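You operate a simulated robot arm through the tools that you are given. There is no shell and no other tool.

You are at the controls of a simulated robot arm. One attempt, no reset.

## Task
Top up the green vial to about its line, then cap it and press the cap home.
Fine: close the water lever before capping; take the cap of the vial's own colour; the vial stays under the cap press.

The check looks at the end state, three seconds after you hand in, the way a careful person would. Anything else that was tipped, shoved, dropped, spilled or broken makes it a failure. A push-on lid holds only when it is set on centred and level and pressed home; a screw cap is set on level and turned clockwise until tight.

## Robot
A 7-joint arm with a two-finger parallel gripper, fixed in place. Base frame: the origin is at the foot of the arm, x ahead of it, y to its left, z up; the work surface is at about z = 0.725. Readings come in m, rad, newtons and seconds.
With the tool pointing down near the work surface it reaches from about 0.28 to 0.72 m from the base axis. Its first joint turns from -2.897 to 2.897 rad. Payload 1.57 kg.
The TCP is the grasp point between the finger pads, 0.03 m short of the fingertips. In the tool frame z runs along the fingers and y along their closing line. The gripper opens to 0.08 m. The fingers are 0.017 m wide and 0.012 m thick; the gripper's body (0.04 by 0.082 m) begins 0.08 m behind the TCP.
Orientation is told as [roll, pitch, yaw] about the base's x, y, z axes, in that order, counted from this pose: with the fingers straight down and closing along the base's y, the tool's x points along the base's -x, its y along +y and its z along -z.

## Interface
- The arm moves only by the tool servo_tool. Its argument "motion" is a list of rows, each a list of 7 numbers: the turn, a rotation vector about the base's x, y, z in rad, then the shift along the base's x, y, z in m, then the opening, from 0 (shut) to 1 (fully open). In form: [[wx, wy, wz, dx, dy, dz, gripper], ...]. A call has 1 to 20 rows; each row shifts and turns the commanded pose from where the row before left it. A row lasts 0.2 s, in which the tool goes at most 0.05 m and 0.15 rad; a call with a longer step from one row to the next is refused whole, and so is a gripper value outside its range. Where a pose cannot be reached the arm comes as near as it can. A force on the tool above 40 N (or 10 N above the force at the start of the call, whichever is more), or a blocked arm, ends the call early, and 0.2 s more pass. Each finger travels about 0.072 m/s and halts on what it meets, pressing with about 37 N; the grip force reading is that of the motor and also rises with nothing between the fingers. The clock runs only during rows and for 0.2 s after the last one: add rows that do not move to give the fingers time. The reply holds the time, the measured pose of the TCP, the force on the tool along the base axes, the opening and the grip force, in the units named above and with some noise, with the torque about the TCP (base axes, N m) and any sound that the robot's microphone picked up, and new pictures: "views" is both (left out), scene, wrist or none.
- Cameras (640 x 400 px; columns grow to the right, rows downward): "scene" is fixed at [0.0316, -0.5099, 1.2824]; the picture's right is [0.55, -0.84, 0.00], its down [-0.31, -0.21, -0.93] and it looks along [0.77, 0.51, -0.38] (base axes); focal length 319 px, centre (320, 200). "wrist" rides on the gripper at [0.072, -0.007, -0.122] in the tool frame; the picture's right is [0.09, 1.00, 0.00], its down [-0.84, 0.08, -0.54] and it looks along [-0.54, 0.05, 0.84] (tool axes); focal length 238 px, centre (320, 200). There is no depth. A picture from a camera that has moved, and an enlarged one, comes with that camera's place and axes in the base frame and with its lens. The place of the scene camera against the robot may be out by one fixed shift of up to 0.025 m in any direction.
- raise_lower(by): slides the trunk up (or, below 0, down) by that many m; the arm rides with it, the base frame stays. It gives what a move gives, with no picture.
- enlarge(camera, box): a new picture of the part [left, top, right, bottom] of that camera's present view, enlarged. No time passes.
- job_done(): hands the job in; it is judged then, once.

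Places have to be worked out from the pictures, the camera data and where the tool is seen. Open the gripper and draw the arm clear of the work before you hand the job in, unless the task says otherwise.

The tools are called by a JSON object that holds its "api" and its "payload". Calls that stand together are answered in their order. servo_tool: Moves the arm, as the interface text tells. Its arguments: {"type":"object","properties":{"motion":{"type":"array","items":{"type":"array","items":{"type":"number"}}},"views":{"type":"string","enum":["both","scene","wrist","none"]}},"required":["motion"]} The other tools are called the same way: raise_lower (by) slides the trunk up or down; enlarge (camera, box) takes an enlarged picture of a part of a camera's view; job_done () hands the job in.

At the start:

```text
t: 0.0
tcp_pos: [0.4477, -0.2659, 1.1427]
tool_rot: [0.0, 0.0, -0.001]
contact_force: [-0.1, -0.1, 0.2]
moment: [-0.02, -0.06, 0.04]
grip_width: 0.08
gripper_force: 0.1
trunk travel left (down, up): [-0.275, 0.205]
```

scene: 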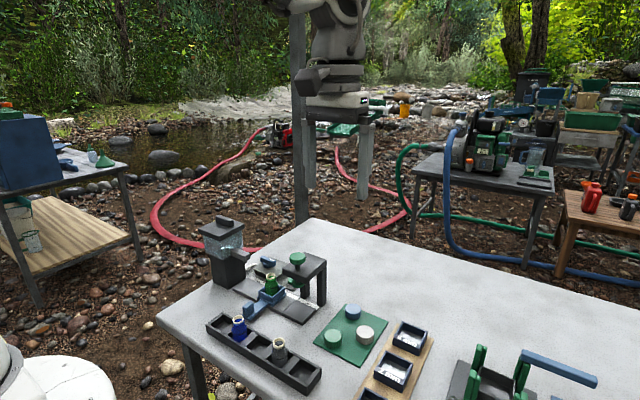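
wrist: 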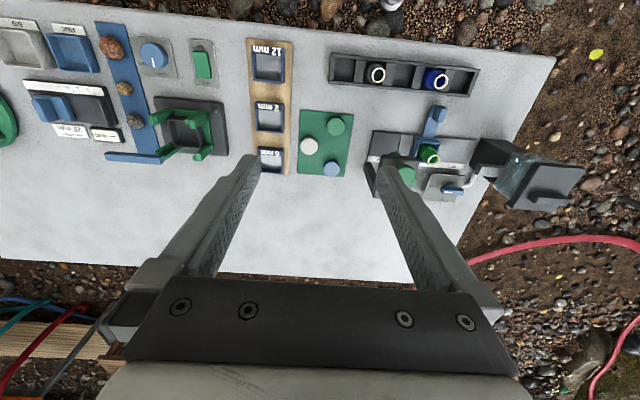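

I'll begin by looking closely at the station with the vial, water tap, press and caps in both cameras.

{"api": "enlarge", "payload": {"camera": "scene", "box": [180, 200, 400, 400]}}

{"api": "enlarge", "payload": {"camera": "wrist", "box": [280, 40, 600, 240]}}

{"api": "enlarge", "payload": {"camera": "scene", "box": [190, 205, 340, 335]}}

```text
2.00 times, centred on (290, 300) of scene
camera zoom: at [0.0316, -0.5099, 1.2824], right [0.55, -0.84, 0.0], down [-0.31, -0.21, -0.93], along [0.77, 0.51, -0.38], focal length 637 px, centre (380, 0)
```

zoom: 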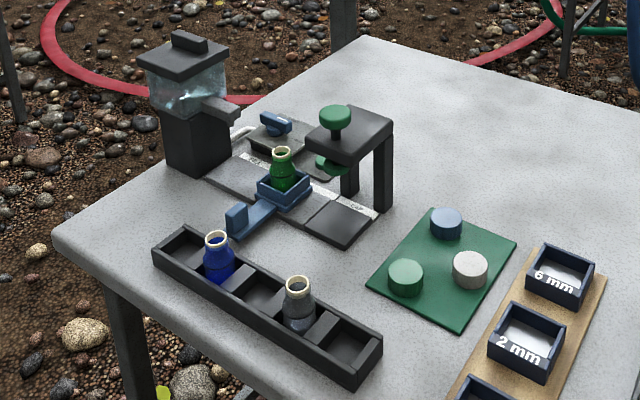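

```text
2.00 times, centred on (440, 140) of wrist
camera zoom: at [0.3762, -0.2735, 1.266], right [-0.09, 1.0, 0.0], down [0.84, 0.08, 0.54], along [0.54, 0.05, -0.84], focal length 477 px, centre (80, 320)
```

zoom: 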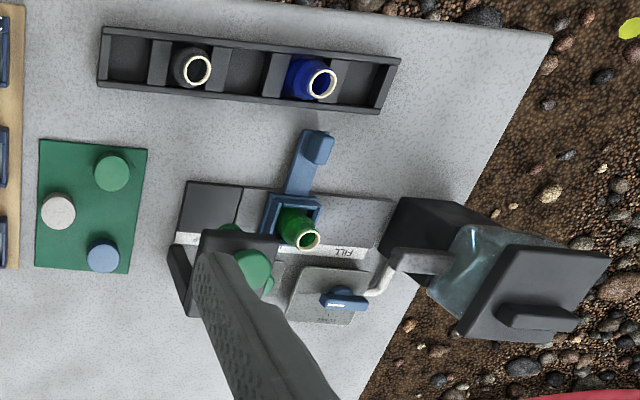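

```text
3.08 times, centred on (265, 270) of scene
camera zoom: at [0.0316, -0.5099, 1.2824], right [0.55, -0.84, 0.0], down [-0.31, -0.21, -0.93], along [0.77, 0.51, -0.38], focal length 981 px, centre (489, -15)
```

zoom: 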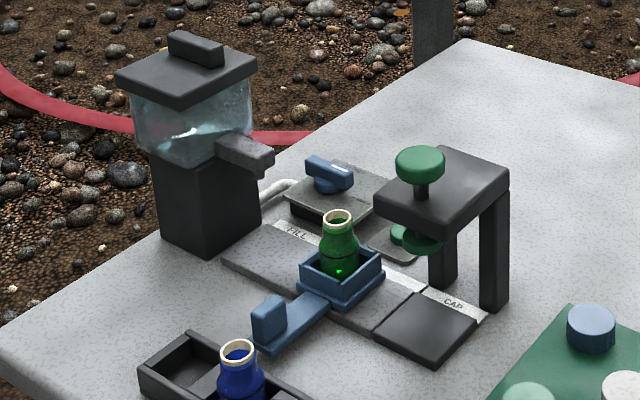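

The station has a sled carrying the green vial between FILL and CAP, a water lever at the back and a knob press. I'll move the wrist camera over it at height for a better look.

{"api": "servo_tool", "payload": {"motion": [[0, 0, 0, -0.02, 0.04, 0, 1], [0, 0, 0, -0.02, 0.04, 0, 1], [0, 0, 0, -0.02, 0.04, 0, 1], [0, 0, 0, -0.02, 0.04, 0, 1], [0, 0, 0, -0.0, 0.04, 0, 1], [0, 0, 0, 0, 0, 0, 1]]}}

```text
t: 1.4
tcp_pos: [0.3687, -0.0646, 1.1442]
tool_rot: [0.0, -0.001, 0.0]
contact_force: [-1.1, 0.6, -0.1]
moment: [-0.03, 0.0, 0.03]
grip_width: 0.0798
gripper_force: 0.0
trunk travel left (down, up): [-0.275, 0.205]
camera wrist: at [0.297, -0.0719, 1.2669], right [-0.09, 1.0, 0.0], down [0.84, 0.08, 0.54], along [0.54, 0.05, -0.84], focal length 238 px, centre (320, 200)
```

scene: 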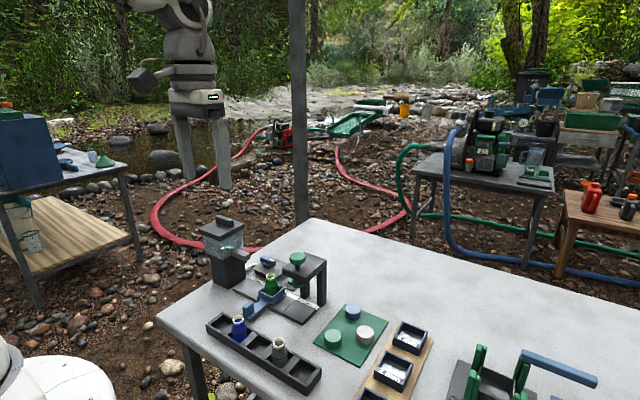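
wrist: 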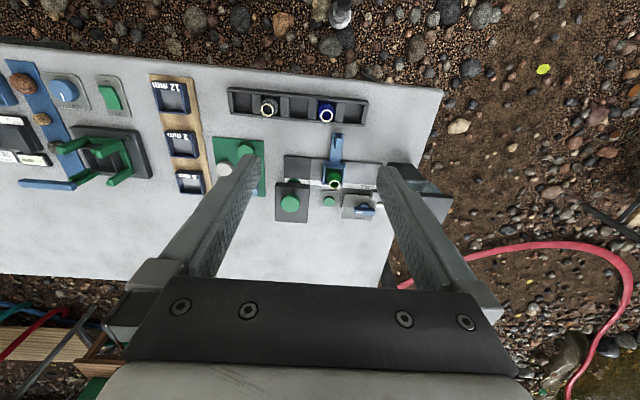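

The station is now between the fingers in the wrist view; I'll enlarge it.

{"api": "enlarge", "payload": {"camera": "wrist", "box": [200, 80, 440, 230]}}

{"api": "enlarge", "payload": {"camera": "wrist", "box": [270, 120, 390, 220]}}

```text
2.67 times, centred on (320, 155) of wrist
camera zoom: at [0.297, -0.0719, 1.2669], right [-0.09, 1.0, 0.0], down [0.84, 0.08, 0.54], along [0.54, 0.05, -0.84], focal length 636 px, centre (320, 320)
```

zoom: 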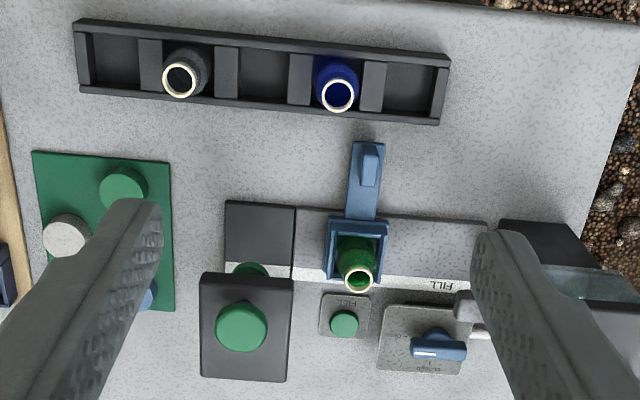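

```text
4.00 times, centred on (330, 170) of wrist
camera zoom: at [0.297, -0.0719, 1.2669], right [-0.09, 1.0, 0.0], down [0.84, 0.08, 0.54], along [0.54, 0.05, -0.84], focal length 953 px, centre (280, 320)
```

zoom: 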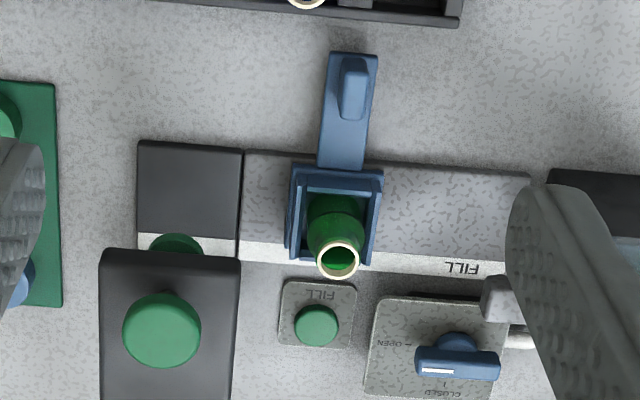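

There is a FILL button plate and a lever marked OPEN/CLOSED. I'll zoom in further on the scene and move the wrist closer to read the lever and the spout.

{"api": "servo_tool", "payload": {"motion": [[0, 0, 0, -0.02, 0.035, -0.02, 1], [0, 0, 0, -0.02, 0.035, -0.03, 1], [0, 0, 0, 0, 0.0, -0.045, 1], [0, 0, 0, 0, 0, -0.045, 1], [0, 0, 0, 0, 0, 0, 1]]}}

{"api": "enlarge", "payload": {"camera": "scene", "box": [195, 210, 335, 330]}}

{"api": "enlarge", "payload": {"camera": "wrist", "box": [240, 130, 400, 250]}}

```text
refused: row 2 steps farther than a row can; nothing moved
```

```text
3.33 times, centred on (265, 270) of scene
camera zoom: at [0.0316, -0.5099, 1.2824], right [0.55, -0.84, 0.0], down [-0.31, -0.21, -0.93], along [0.77, 0.51, -0.38], focal length 1062 px, centre (503, -33)
```

zoom: 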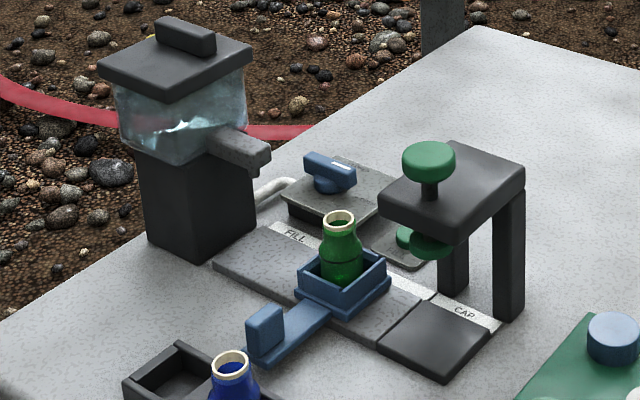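

```text
3.33 times, centred on (320, 190) of wrist
camera zoom: at [0.297, -0.0719, 1.2669], right [-0.09, 1.0, 0.0], down [0.84, 0.08, 0.54], along [0.54, 0.05, -0.84], focal length 794 px, centre (320, 233)
```

zoom: 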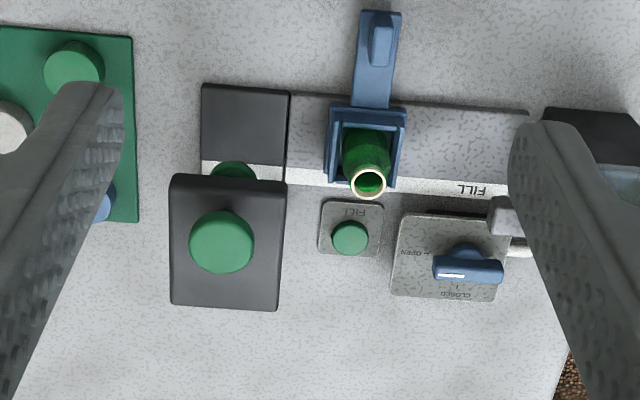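

I'll make the same approach with smaller steps.

{"api": "servo_tool", "payload": {"motion": [[0, 0, 0, -0.015, 0.035, -0.02, 1], [0, 0, 0, -0.015, 0.03, -0.03, 1], [0, 0, 0, 0, 0.0, -0.045, 1], [0, 0, 0, 0, 0, -0.045, 1], [0, 0, 0, 0, 0, 0, 1]]}}

{"api": "enlarge", "payload": {"camera": "wrist", "box": [240, 130, 400, 250]}}

```text
t: 2.6
tcp_pos: [0.3372, 0.0006, 1.0041]
tool_rot: [0.001, 0.002, 0.0]
contact_force: [-0.7, -0.1, 0.6]
moment: [-0.03, -0.01, 0.01]
grip_width: 0.0804
gripper_force: 0.0
trunk travel left (down, up): [-0.275, 0.205]
camera wrist: at [0.2654, -0.0074, 1.1267], right [-0.09, 1.0, 0.0], down [0.84, 0.08, 0.54], along [0.54, 0.05, -0.84], focal length 238 px, centre (320, 200)
```

scene: 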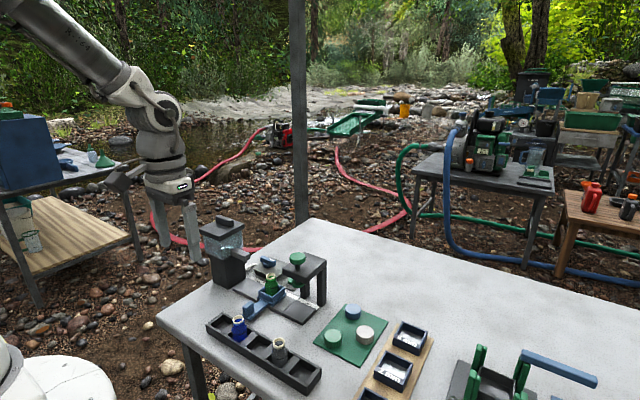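
wrist: 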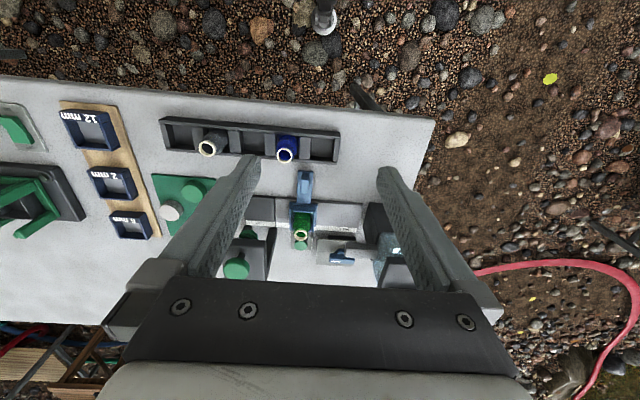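

```text
3.33 times, centred on (320, 190) of wrist
camera zoom: at [0.2654, -0.0074, 1.1267], right [-0.09, 1.0, 0.0], down [0.84, 0.08, 0.54], along [0.54, 0.05, -0.84], focal length 794 px, centre (320, 233)
```

zoom: 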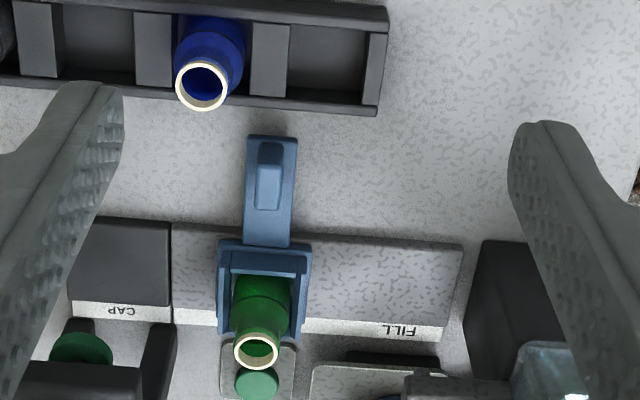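

Vial mouth triangulates to about (0.559, -0.015, 0.794), the sled tab near (0.475, -0.017), the lever near (0.635, 0.07), and the FILL button near (0.637, -0.016). I'll move closer over the lever to read its state.

{"api": "servo_tool", "payload": {"motion": [[0, 0, 0, 0.035, 0.01, 0.005, 1], [0, 0, 0, 0.035, 0.01, 0.005, 1], [0, 0, 0, 0.04, 0.01, 0.0, 1], [0, 0, 0, 0.0, 0, 0, 1]], "views": "wrist"}}

{"api": "enlarge", "payload": {"camera": "wrist", "box": [240, 110, 400, 250]}}

```text
t: 3.6
tcp_pos: [0.446, 0.028, 1.0135]
tool_rot: [0.001, 0.0, 0.0]
contact_force: [0.0, 0.3, -0.1]
moment: [0.03, -0.02, 0.02]
grip_width: 0.0802
gripper_force: 0.0
trunk travel left (down, up): [-0.275, 0.205]
camera wrist: at [0.3751, 0.0217, 1.1355], right [-0.09, 1.0, 0.0], down [0.84, 0.08, 0.54], along [0.54, 0.05, -0.84], focal length 238 px, centre (320, 200)
```

wrist: 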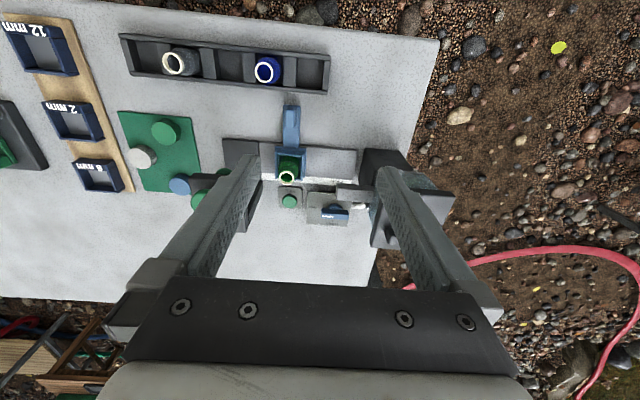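

```text
2.86 times, centred on (320, 180) of wrist
camera zoom: at [0.3751, 0.0217, 1.1355], right [-0.09, 1.0, 0.0], down [0.84, 0.08, 0.54], along [0.54, 0.05, -0.84], focal length 681 px, centre (320, 257)
```

zoom: 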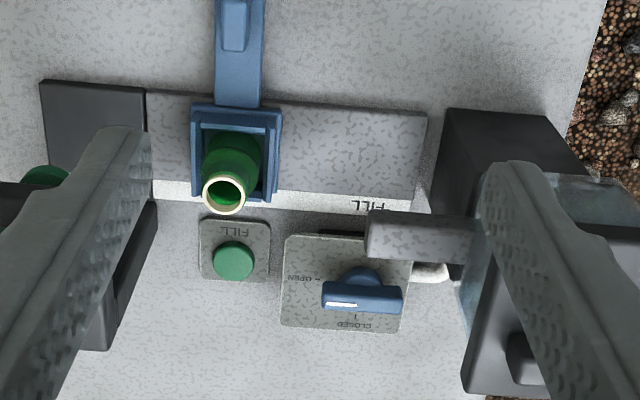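

{"api": "enlarge", "payload": {"camera": "wrist", "box": [270, 170, 370, 240]}}

{"api": "enlarge", "payload": {"camera": "scene", "box": [240, 235, 330, 295]}}

```text
5.71 times, centred on (320, 205) of wrist
camera zoom: at [0.3751, 0.0217, 1.1355], right [-0.09, 1.0, 0.0], down [0.84, 0.08, 0.54], along [0.54, 0.05, -0.84], focal length 1362 px, centre (320, 171)
```

zoom: 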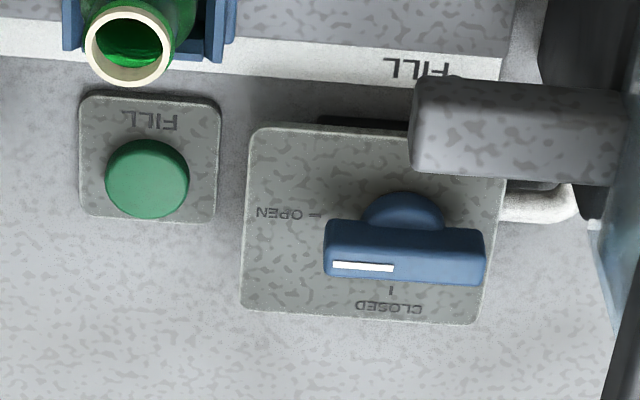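

```text
6.67 times, centred on (285, 265) of scene
camera zoom: at [0.0316, -0.5099, 1.2824], right [0.55, -0.84, 0.0], down [-0.31, -0.21, -0.93], along [0.77, 0.51, -0.38], focal length 2125 px, centre (553, -233)
```

zoom: 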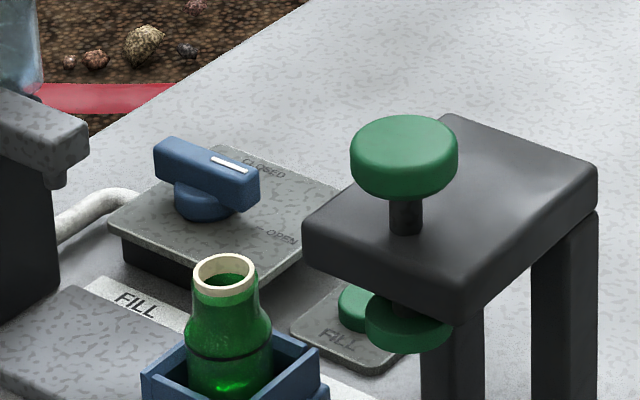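

The lever's white pointer is at OPEN and the CLOSED tick is on the far (+x) side; the FILL button presumably runs the flow. The spout end sits near (0.56, 0.07), so FILL is at about y = 0.073. Next I hover over the sled tab.

{"api": "servo_tool", "payload": {"motion": [[0, 0, 0, 0.01, -0.02, -0.04, 1], [0, 0, 0, 0.01, -0.02, -0.04, 1], [0, 0, 0, 0.008, -0.005, -0.04, 1], [0, 0, 0, 0.0, 0, -0.03, 1], [0, 0, 0, 0, 0, 0, 1]]}}

{"api": "enlarge", "payload": {"camera": "wrist", "box": [230, 130, 410, 270]}}

{"api": "enlarge", "payload": {"camera": "scene", "box": [210, 230, 330, 320]}}

```text
t: 4.8
tcp_pos: [0.4754, -0.0169, 0.8643]
tool_rot: [0.0, 0.0, 0.002]
contact_force: [0.3, 0.6, 0.1]
moment: [0.0, 0.01, -0.02]
grip_width: 0.0802
gripper_force: 0.1
trunk travel left (down, up): [-0.275, 0.205]
camera wrist: at [0.4038, -0.0236, 0.9867], right [-0.09, 1.0, 0.0], down [0.84, 0.08, 0.54], along [0.54, 0.05, -0.84], focal length 238 px, centre (320, 200)
```

scene: 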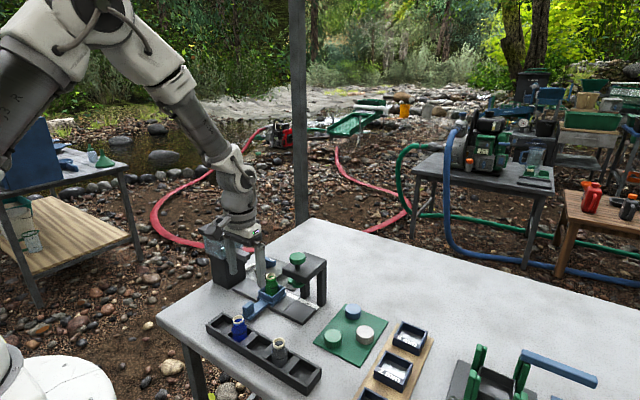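
wrist: 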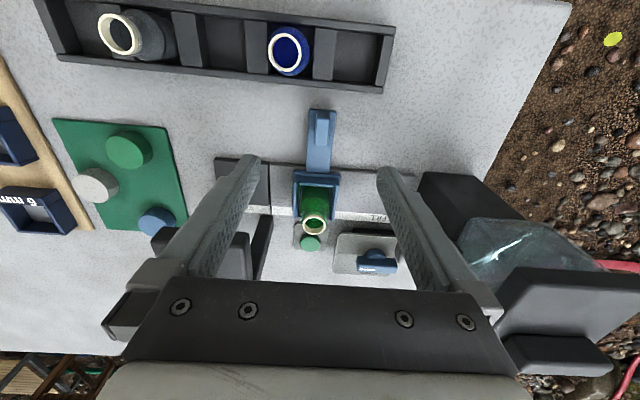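

```text
2.86 times, centred on (320, 200) of wrist
camera zoom: at [0.4038, -0.0236, 0.9867], right [-0.09, 1.0, 0.0], down [0.84, 0.08, 0.54], along [0.54, 0.05, -0.84], focal length 681 px, centre (320, 200)
```

zoom: 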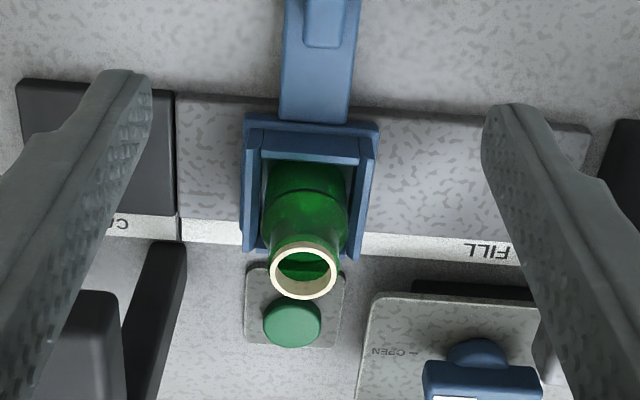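

```text
4.44 times, centred on (270, 275) of scene
camera zoom: at [0.0316, -0.5099, 1.2824], right [0.55, -0.84, 0.0], down [-0.31, -0.21, -0.93], along [0.77, 0.51, -0.38], focal length 1416 px, centre (542, -133)
```

zoom: 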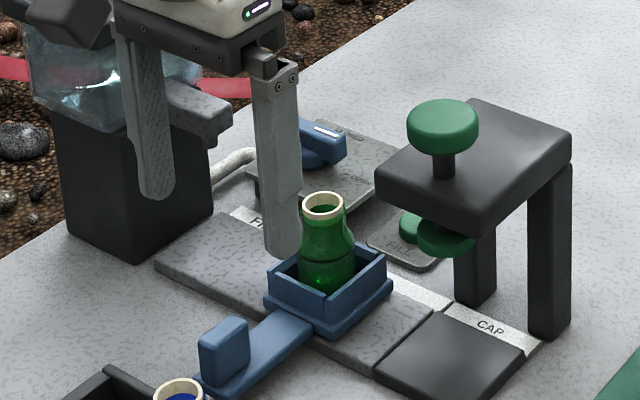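

{"api": "enlarge", "payload": {"camera": "wrist", "box": [270, 90, 370, 170]}}

```text
5.00 times, centred on (320, 130) of wrist
camera zoom: at [0.4038, -0.0236, 0.9867], right [-0.09, 1.0, 0.0], down [0.84, 0.08, 0.54], along [0.54, 0.05, -0.84], focal length 1192 px, centre (320, 550)
```

zoom: 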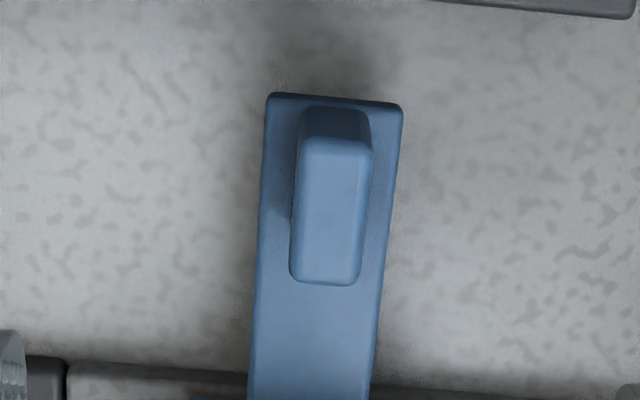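

The tab spans x 0.458–0.485 at y ≈ -0.016 with its top at z ≈ 0.765. I lower around it with the fingers part-closed, then grip.

{"api": "servo_tool", "payload": {"motion": [[0, 0, 0, -0.002, 0.001, -0.02, 0.6], [0, 0, 0, -0.002, 0, -0.025, 0.5], [0, 0, 0, 0, 0, -0.02, 0.45], [0, 0, 0, 0, 0, -0.015, 0.4], [0, 0, 0, 0, 0, -0.006, 0.4], [0, 0, 0, 0, 0, 0, 0.3], [0, 0, 0, 0, 0, 0, 0.2], [0, 0, 0, 0, 0, 0, 0.1], [0, 0, 0, 0, 0, 0, 0.1]]}}

{"api": "enlarge", "payload": {"camera": "wrist", "box": [230, 110, 410, 250]}}

```text
t: 6.8
tcp_pos: [0.4712, -0.0158, 0.7782]
tool_rot: [0.0, 0.0, 0.0]
contact_force: [0.1, -0.3, -3.0]
moment: [0.0, -0.19, 0.03]
grip_width: 0.0135
gripper_force: 30.1
trunk travel left (down, up): [-0.275, 0.205]
camera wrist: at [0.4005, -0.0223, 0.9005], right [-0.09, 1.0, 0.0], down [0.84, 0.08, 0.54], along [0.54, 0.05, -0.84], focal length 238 px, centre (320, 200)
```

scene: 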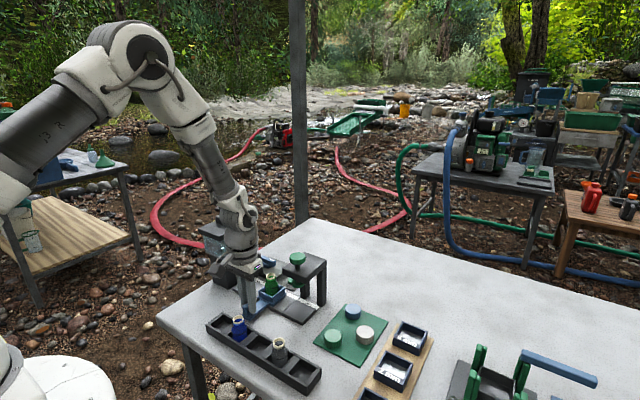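
wrist: 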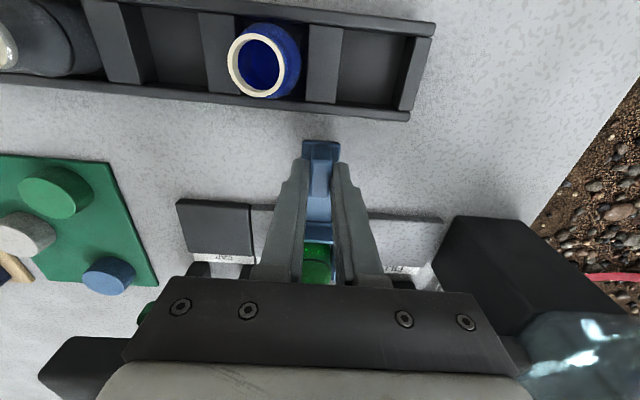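

```text
2.86 times, centred on (320, 180) of wrist
camera zoom: at [0.4005, -0.0223, 0.9005], right [-0.09, 1.0, 0.0], down [0.84, 0.08, 0.54], along [0.54, 0.05, -0.84], focal length 681 px, centre (320, 257)
```

zoom: 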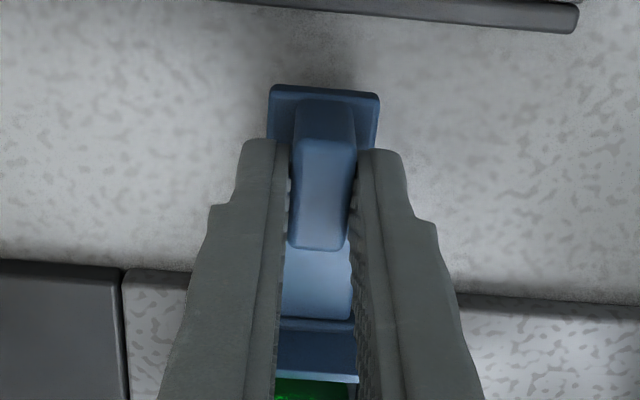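

The tab is gripped (width 0.0135). The lid corner of the tank is at about (0.516, 0.118), clear of the gripper, so I slide the sled toward FILL.

{"api": "servo_tool", "payload": {"motion": [[0, 0, 0, 0, 0.008, 0, 0.1], [0, 0, 0, 0, 0.012, 0, 0.1], [0, 0, 0, 0, 0.014, 0, 0.1], [0, 0, 0, 0, 0.014, 0, 0.1], [0, 0, 0, 0, 0.012, 0, 0.1], [0, 0, 0, 0, 0.01, 0, 0.1], [0, 0, 0, 0, 0.006, 0, 0.1], [0, 0, 0, 0, 0, 0, 0.1]]}}

{"api": "enlarge", "payload": {"camera": "scene", "box": [200, 210, 320, 310]}}

```text
t: 8.6
tcp_pos: [0.4717, 0.0614, 0.7787]
tool_rot: [0.0, -0.001, 0.0]
contact_force: [3.9, 0.0, 17.1]
moment: [0.01, -0.07, -0.02]
grip_width: 0.0137
gripper_force: 29.9
trunk travel left (down, up): [-0.275, 0.205]
camera wrist: at [0.4, 0.0537, 0.9002], right [-0.09, 1.0, 0.0], down [0.84, 0.08, 0.54], along [0.54, 0.05, -0.84], focal length 238 px, centre (320, 200)
```

scene: 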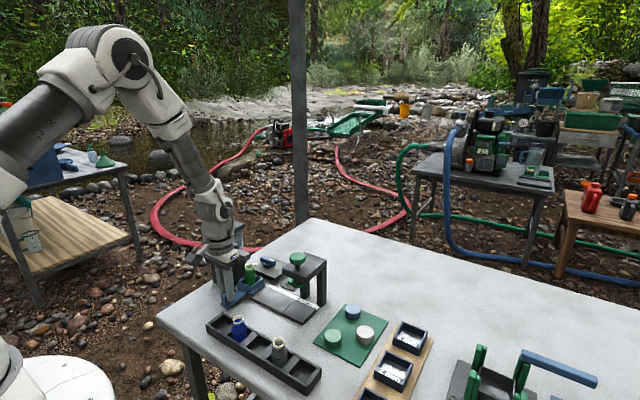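
wrist: 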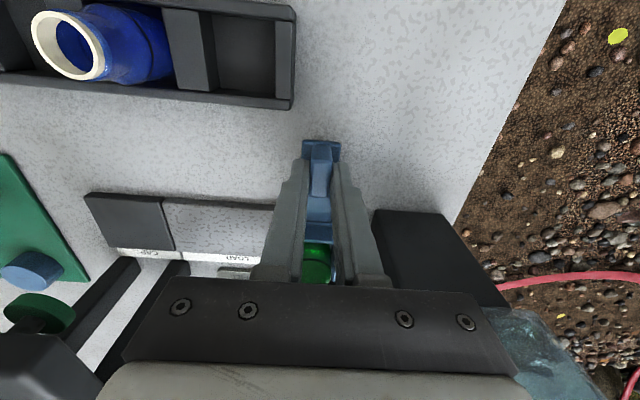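

```text
4.00 times, centred on (260, 260) of scene
camera zoom: at [0.0316, -0.5099, 1.2824], right [0.55, -0.84, 0.0], down [-0.31, -0.21, -0.93], along [0.77, 0.51, -0.38], focal length 1275 px, centre (560, -40)
```

zoom: 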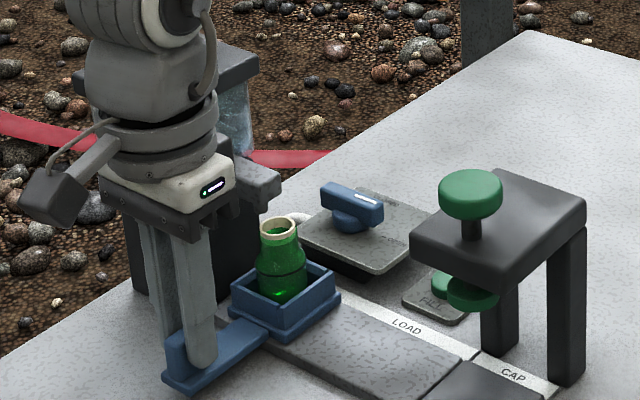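

The sled has reached y ≈ 0.061 and a LOAD label appeared at the starting place. I continue in small steps to the FILL stop, watching the force.

{"api": "servo_tool", "payload": {"motion": [[0, 0, 0, 0, 0.004, 0, 0.1], [0, 0, 0, 0, 0.004, 0, 0.1], [0, 0, 0, 0, 0.003, 0, 0.1], [0, 0, 0, 0, 0, 0, 0.1]]}}

{"api": "enlarge", "payload": {"camera": "scene", "box": [200, 210, 320, 310]}}

{"api": "enlarge", "payload": {"camera": "wrist", "box": [230, 130, 410, 290]}}

```text
t: 9.6
tcp_pos: [0.4724, 0.0719, 0.7784]
tool_rot: [0.0, -0.002, -0.001]
contact_force: [7.6, 1.7, 9.9]
moment: [0.05, -0.7, -0.01]
grip_width: 0.0135
gripper_force: 29.8
trunk travel left (down, up): [-0.275, 0.205]
camera wrist: at [0.4001, 0.0647, 0.9003], right [-0.09, 1.0, 0.0], down [0.84, 0.08, 0.54], along [0.54, 0.05, -0.84], focal length 238 px, centre (320, 200)
```

scene: 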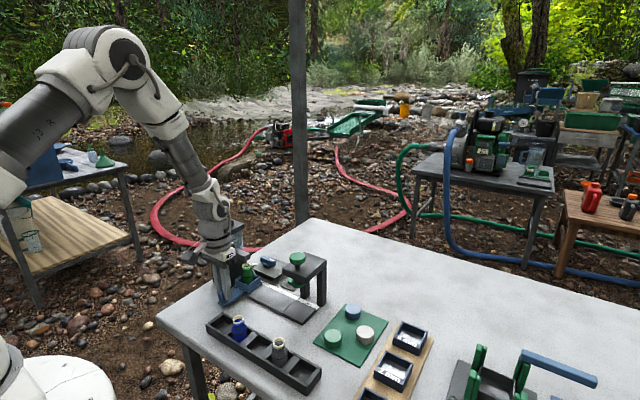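
wrist: 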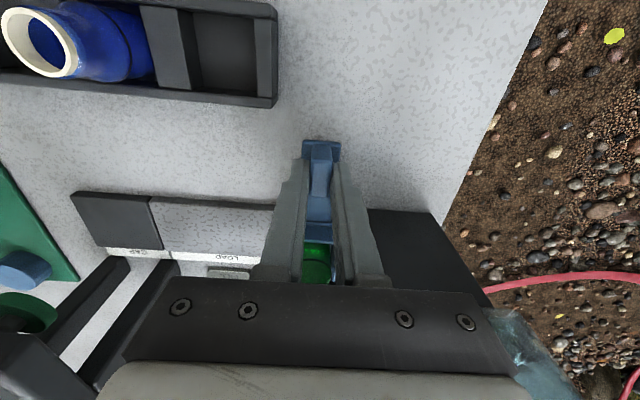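

```text
4.00 times, centred on (260, 260) of scene
camera zoom: at [0.0316, -0.5099, 1.2824], right [0.55, -0.84, 0.0], down [-0.31, -0.21, -0.93], along [0.77, 0.51, -0.38], focal length 1275 px, centre (560, -40)
```

zoom: 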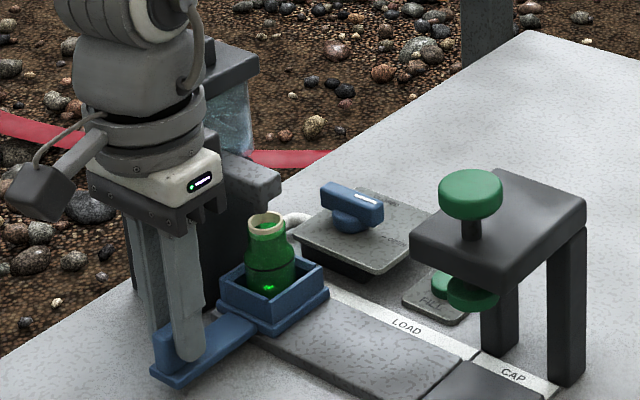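

```text
2.50 times, centred on (320, 210) of wrist
camera zoom: at [0.4001, 0.0647, 0.9003], right [-0.09, 1.0, 0.0], down [0.84, 0.08, 0.54], along [0.54, 0.05, -0.84], focal length 596 px, centre (320, 175)
```

zoom: 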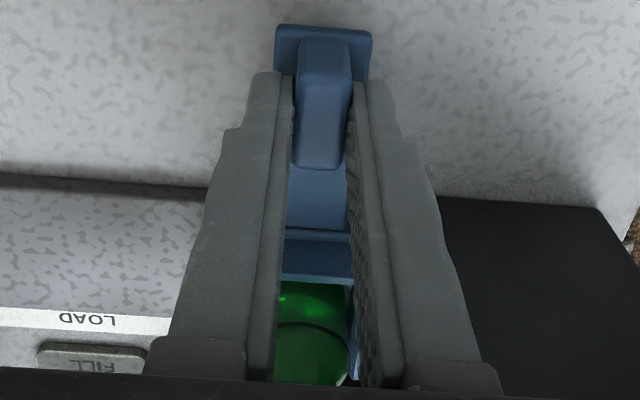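

The sled is about at y ≈ 0.072, close to the FILL label. I release, lift and back off to check the vial against the nozzle.

{"api": "servo_tool", "payload": {"motion": [[0, 0, 0, 0, 0, 0, 0.25], [0, 0, 0, 0, 0, 0, 0.4], [0, 0, 0, 0, 0, 0.03, 0.4], [0, 0, 0, 0, 0, 0.04, 0.6], [0, 0, 0, -0.03, -0.02, 0.03, 0.8], [0, 0, 0, -0.04, -0.02, 0.02, 1], [0, 0, 0, -0.04, -0.02, 0.02, 1], [0, 0, 0, 0, 0, 0, 1]]}}

{"api": "enlarge", "payload": {"camera": "scene", "box": [200, 220, 300, 300]}}

{"api": "enlarge", "payload": {"camera": "wrist", "box": [240, 130, 420, 270]}}

```text
t: 11.4
tcp_pos: [0.3624, 0.0129, 0.9162]
tool_rot: [0.0, 0.0, 0.001]
contact_force: [0.3, 0.1, -0.6]
moment: [0.0, -0.01, 0.0]
grip_width: 0.0798
gripper_force: 0.1
trunk travel left (down, up): [-0.275, 0.205]
camera wrist: at [0.291, 0.0067, 1.0386], right [-0.09, 1.0, 0.0], down [0.84, 0.08, 0.54], along [0.54, 0.05, -0.84], focal length 238 px, centre (320, 200)
```

scene: 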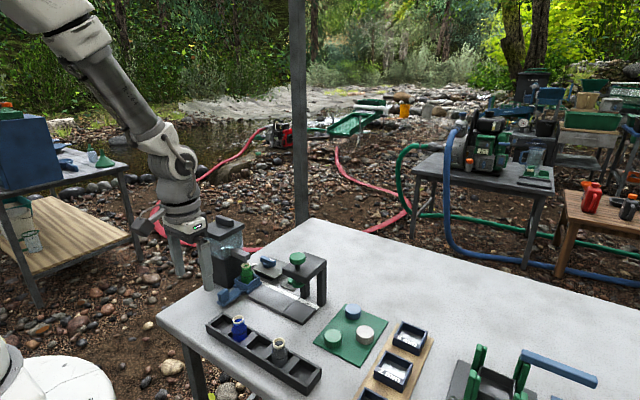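
wrist: 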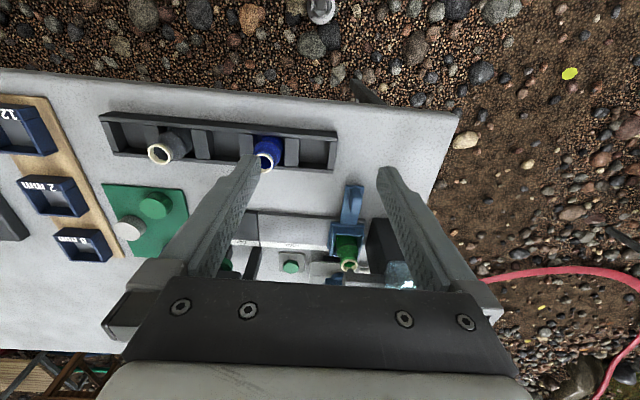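

```text
5.00 times, centred on (250, 260) of scene
camera zoom: at [0.0316, -0.5099, 1.2824], right [0.55, -0.84, 0.0], down [-0.31, -0.21, -0.93], along [0.77, 0.51, -0.38], focal length 1594 px, centre (670, -100)
```

zoom: 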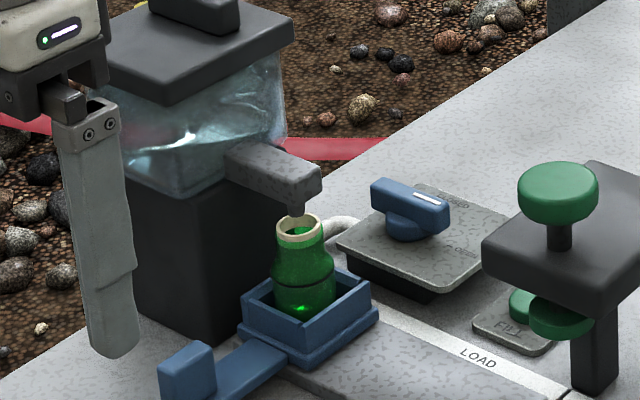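

```text
2.86 times, centred on (330, 200) of wrist
camera zoom: at [0.291, 0.0067, 1.0386], right [-0.09, 1.0, 0.0], down [0.84, 0.08, 0.54], along [0.54, 0.05, -0.84], focal length 681 px, centre (291, 200)
```

zoom: 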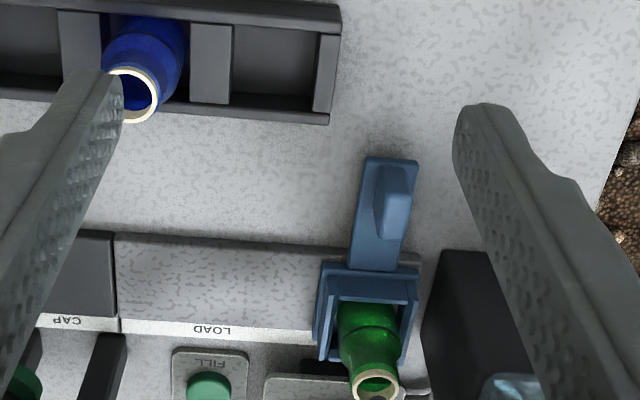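

The nozzle tip is right above the vial mouth in the scene view, with the mouth estimated at (0.559, 0.076). I take a baseline zoom of the vial's level and line before pressing FILL.

{"api": "enlarge", "payload": {"camera": "scene", "box": [236, 254, 276, 290]}}

{"api": "enlarge", "payload": {"camera": "scene", "box": [225, 310, 295, 365]}}

{"api": "enlarge", "payload": {"camera": "wrist", "box": [320, 215, 380, 275]}}

```text
11.11 times, centred on (256, 272) of scene
camera zoom: at [0.0316, -0.5099, 1.2824], right [0.55, -0.84, 0.0], down [-0.31, -0.21, -0.93], along [0.77, 0.51, -0.38], focal length 3541 px, centre (1031, -600)
```

zoom: 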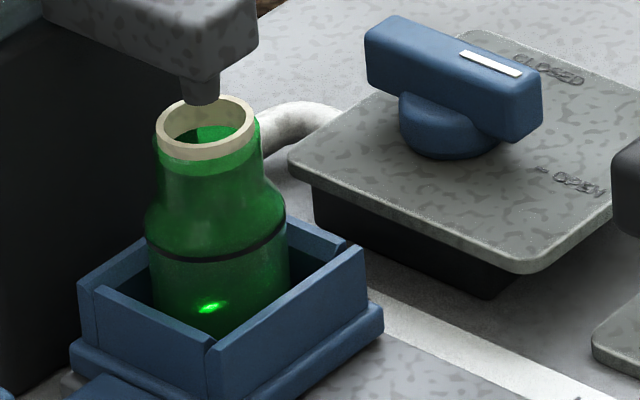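

```text
7.27 times, centred on (260, 338) of scene
camera zoom: at [0.0316, -0.5099, 1.2824], right [0.55, -0.84, 0.0], down [-0.31, -0.21, -0.93], along [0.77, 0.51, -0.38], focal length 2318 px, centre (756, -800)
```

zoom: 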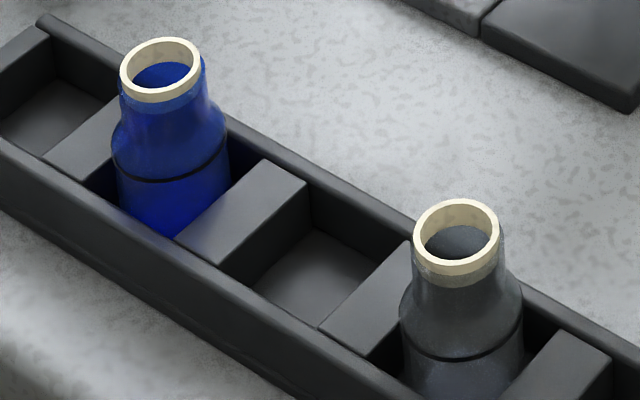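

```text
6.67 times, centred on (350, 245) of wrist
camera zoom: at [0.291, 0.0067, 1.0386], right [-0.09, 1.0, 0.0], down [0.84, 0.08, 0.54], along [0.54, 0.05, -0.84], focal length 1589 px, centre (120, -100)
```

zoom: 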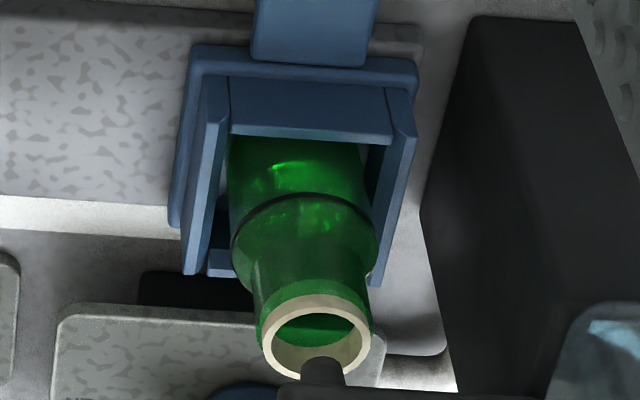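

The nozzle projects onto the mouth centre in both views. Now I close the fingers and go over the FILL button at about (0.635, -0.016).

{"api": "servo_tool", "payload": {"motion": [[0, 0, 0, 0.025, 0, 0.04, 0.6], [0, 0, 0, 0.045, -0.004, 0.015, 0.3], [0, 0, 0, 0.045, -0.006, 0, 0.0], [0, 0, 0, 0.045, -0.006, 0, 0.0], [0, 0, 0, 0.045, -0.006, 0, 0], [0, 0, 0, 0.045, -0.006, -0.02, 0], [0, 0, 0, 0.02, 0, -0.04, 0], [0, 0, 0, 0.0, 0, -0.04, 0], [0, 0, 0, 0.0, 0, 0, 0]]}}

{"api": "enlarge", "payload": {"camera": "scene", "box": [220, 220, 340, 310]}}

{"api": "enlarge", "payload": {"camera": "wrist", "box": [240, 120, 400, 250]}}

```text
t: 13.4
tcp_pos: [0.6339, -0.0157, 0.8722]
tool_rot: [0.001, 0.001, 0.0]
contact_force: [-0.8, 1.0, -0.6]
moment: [0.0, 0.04, 0.01]
grip_width: 0.0
gripper_force: 21.0
trunk travel left (down, up): [-0.275, 0.205]
camera wrist: at [0.5617, -0.023, 0.994], right [-0.09, 1.0, 0.0], down [0.84, 0.08, 0.54], along [0.54, 0.05, -0.84], focal length 238 px, centre (320, 200)
```

scene: 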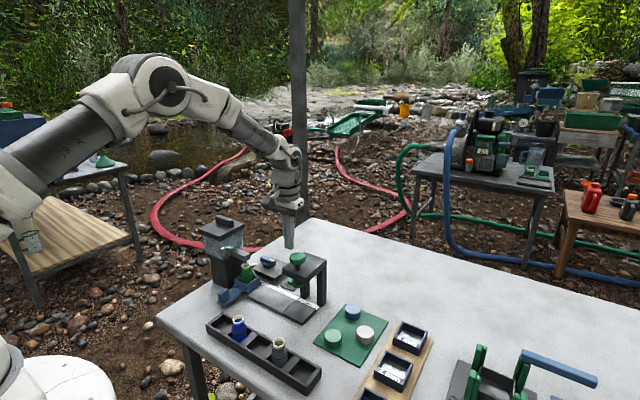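
wrist: 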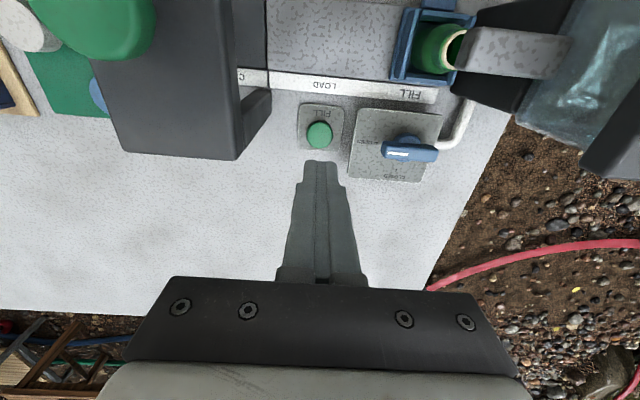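

```text
4.44 times, centred on (280, 265) of scene
camera zoom: at [0.0316, -0.5099, 1.2824], right [0.55, -0.84, 0.0], down [-0.31, -0.21, -0.93], along [0.77, 0.51, -0.38], focal length 1416 px, centre (498, -89)
```

zoom: 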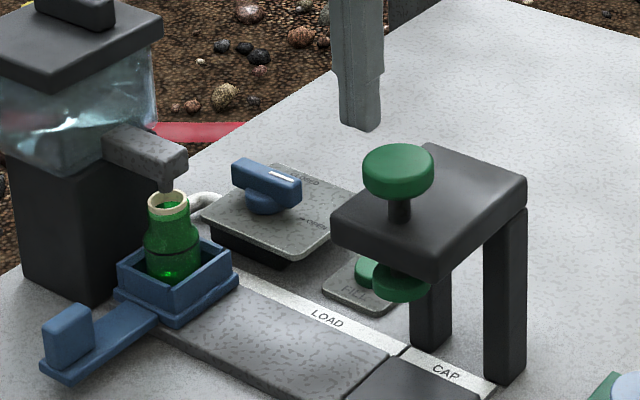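

```text
3.08 times, centred on (320, 185) of wrist
camera zoom: at [0.5617, -0.023, 0.994], right [-0.09, 1.0, 0.0], down [0.84, 0.08, 0.54], along [0.54, 0.05, -0.84], focal length 733 px, centre (320, 246)
```

zoom: 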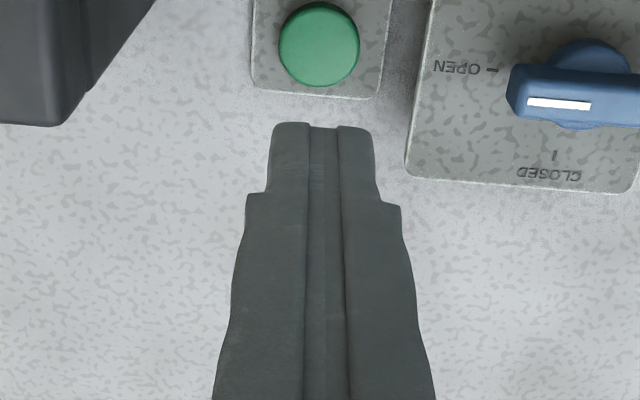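

Button looks to be at about (0.638, -0.0165). I descend to just above it.

{"api": "servo_tool", "payload": {"motion": [[0, 0, 0, 0.004, -0.001, -0.035, 0], [0, 0, 0, 0, 0, -0.035, 0], [0, 0, 0, 0, 0, -0.015, 0], [0, 0, 0, 0, 0, 0, 0]]}}

{"api": "enlarge", "payload": {"camera": "scene", "box": [230, 225, 330, 300]}}

{"api": "enlarge", "payload": {"camera": "wrist", "box": [260, 110, 380, 210]}}

```text
t: 14.4
tcp_pos: [0.6344, -0.0167, 0.7867]
tool_rot: [0.0, 0.001, 0.0]
contact_force: [-1.0, 0.3, -0.2]
moment: [0.03, 0.01, 0.0]
grip_width: 0.0
gripper_force: 21.5
trunk travel left (down, up): [-0.275, 0.205]
camera wrist: at [0.5637, -0.0235, 0.9086], right [-0.09, 1.0, 0.0], down [0.84, 0.08, 0.54], along [0.54, 0.05, -0.84], focal length 238 px, centre (320, 200)
```

scene: 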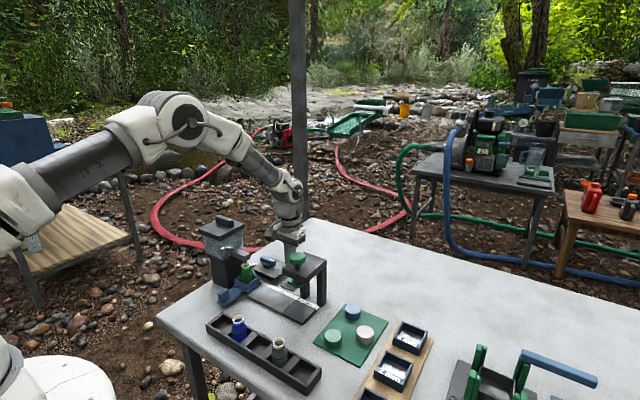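
wrist: 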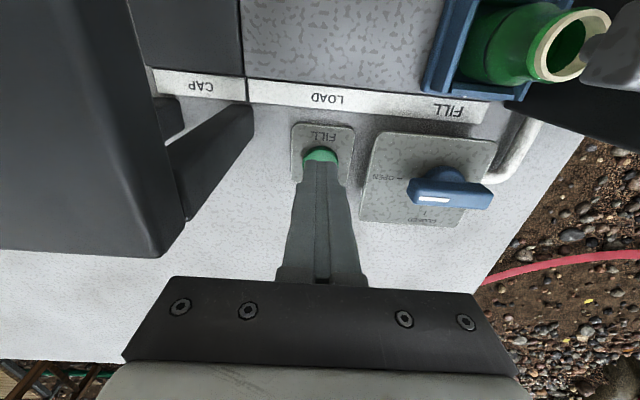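

```text
5.33 times, centred on (280, 262) of scene
camera zoom: at [0.0316, -0.5099, 1.2824], right [0.55, -0.84, 0.0], down [-0.31, -0.21, -0.93], along [0.77, 0.51, -0.38], focal length 1700 px, centre (533, -133)
```

zoom: 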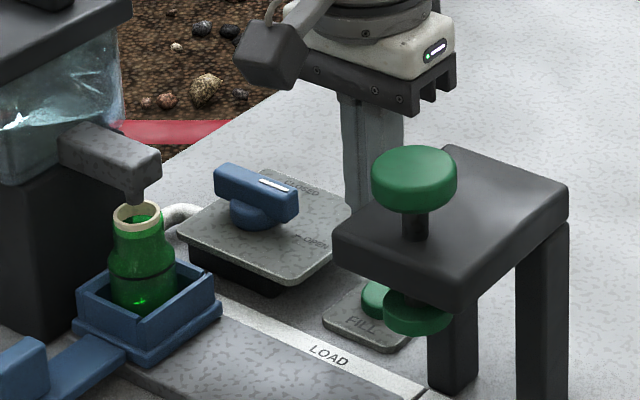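

```text
4.00 times, centred on (320, 160) of wrist
camera zoom: at [0.5637, -0.0235, 0.9086], right [-0.09, 1.0, 0.0], down [0.84, 0.08, 0.54], along [0.54, 0.05, -0.84], focal length 953 px, centre (320, 360)
```

zoom: 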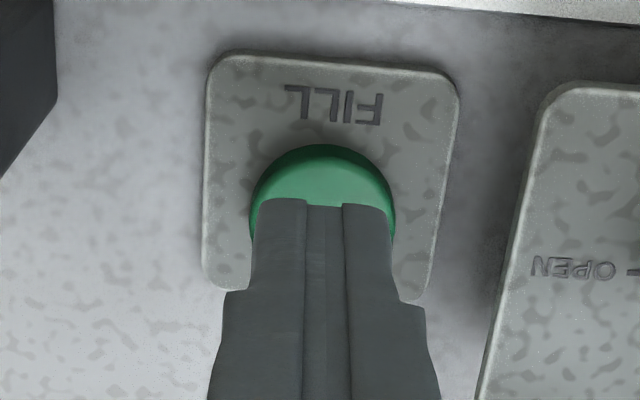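

The closed fingertips are over the button with about 1 cm to spare. I step down gently.

{"api": "servo_tool", "payload": {"motion": [[0, 0, 0, 0.002, 0, -0.007, 0]], "views": "none"}}

{"api": "servo_tool", "payload": {"motion": [[0, 0, 0, 0, 0, -0.003, 0]], "views": "none"}}

```text
t: 14.8
tcp_pos: [0.6372, -0.0165, 0.7796]
tool_rot: [0.001, 0.001, -0.001]
contact_force: [-0.6, -0.4, -0.3]
moment: [0.02, -0.03, -0.01]
grip_width: 0.0003
gripper_force: 21.3
trunk travel left (down, up): [-0.275, 0.205]
```

```text
t: 15.2
tcp_pos: [0.6367, -0.0174, 0.7777]
tool_rot: [0.001, -0.002, 0.0]
contact_force: [0.3, 0.1, 0.4]
moment: [0.04, 0.01, 0.02]
grip_width: 0.0
gripper_force: 21.4
trunk travel left (down, up): [-0.275, 0.205]
```

No contact yet with the tips at z ≈ 0.747; I continue in small steps.

{"api": "servo_tool", "payload": {"motion": [[0, 0, 0, 0, 0, -0.002, 0]], "views": "none"}}

{"api": "servo_tool", "payload": {"motion": [[0, 0, 0, 0, 0, -0.002, 0]], "views": "none"}}

```text
t: 15.6
tcp_pos: [0.6367, -0.0166, 0.7754]
tool_rot: [0.001, 0.0, 0.0]
contact_force: [0.5, -0.3, 0.7]
moment: [-0.02, 0.03, 0.02]
grip_width: 0.0003
gripper_force: 21.6
trunk travel left (down, up): [-0.275, 0.205]
```

```text
t: 16.0
tcp_pos: [0.6377, -0.0167, 0.7741]
tool_rot: [-0.001, 0.001, 0.0]
contact_force: [0.1, -0.4, -0.3]
moment: [0.0, -0.04, -0.03]
grip_width: 0.0
gripper_force: 21.8
trunk travel left (down, up): [-0.275, 0.205]
```

{"api": "servo_tool", "payload": {"motion": [[0, 0, 0, 0, 0, -0.002, 0]], "views": "none"}}

{"api": "enlarge", "payload": {"camera": "scene", "box": [230, 225, 330, 300]}}

{"api": "enlarge", "payload": {"camera": "wrist", "box": [260, 110, 380, 210]}}

```text
t: 16.4
tcp_pos: [0.6376, -0.0177, 0.7727]
tool_rot: [0.0, -0.001, 0.001]
contact_force: [0.2, 0.0, 0.3]
moment: [0.0, 0.02, 0.04]
grip_width: 0.0001
gripper_force: 21.2
trunk travel left (down, up): [-0.275, 0.205]
```

```text
5.33 times, centred on (280, 262) of scene
camera zoom: at [0.0316, -0.5099, 1.2824], right [0.55, -0.84, 0.0], down [-0.31, -0.21, -0.93], along [0.77, 0.51, -0.38], focal length 1700 px, centre (533, -133)
```

zoom: 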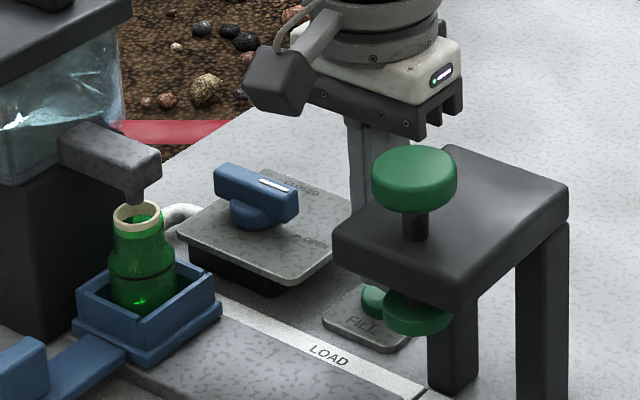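

```text
4.00 times, centred on (320, 160) of wrist
camera zoom: at [0.5663, -0.0251, 0.8942], right [-0.09, 1.0, 0.0], down [0.84, 0.08, 0.54], along [0.54, 0.05, -0.84], focal length 953 px, centre (320, 360)
```

zoom: 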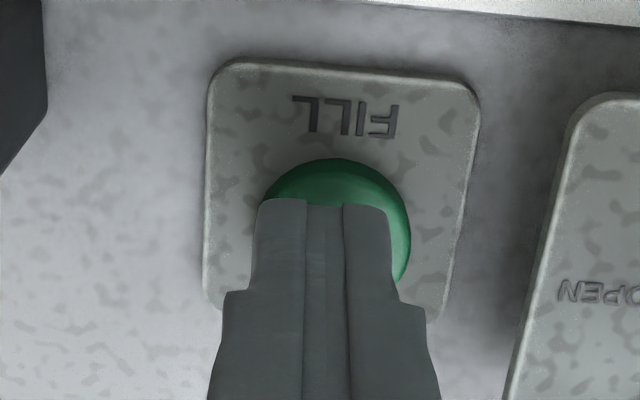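

The tips are very near the button now; I keep stepping.

{"api": "servo_tool", "payload": {"motion": [[0, 0, 0, 0.001, 0.002, -0.002, 0]], "views": "none"}}

{"api": "servo_tool", "payload": {"motion": [[0, 0, 0, 0, 0, -0.002, 0]], "views": "none"}}

```text
t: 16.8
tcp_pos: [0.6399, -0.0151, 0.77]
tool_rot: [0.001, -0.001, 0.001]
contact_force: [0.3, 0.2, 0.5]
moment: [-0.01, 0.02, 0.01]
grip_width: 0.0
gripper_force: 20.9
trunk travel left (down, up): [-0.275, 0.205]
```

```text
t: 17.2
tcp_pos: [0.6395, -0.0156, 0.7683]
tool_rot: [0.001, 0.0, -0.002]
contact_force: [-0.4, 0.4, 0.2]
moment: [-0.02, -0.03, -0.02]
grip_width: 0.0001
gripper_force: 21.2
trunk travel left (down, up): [-0.275, 0.205]
```

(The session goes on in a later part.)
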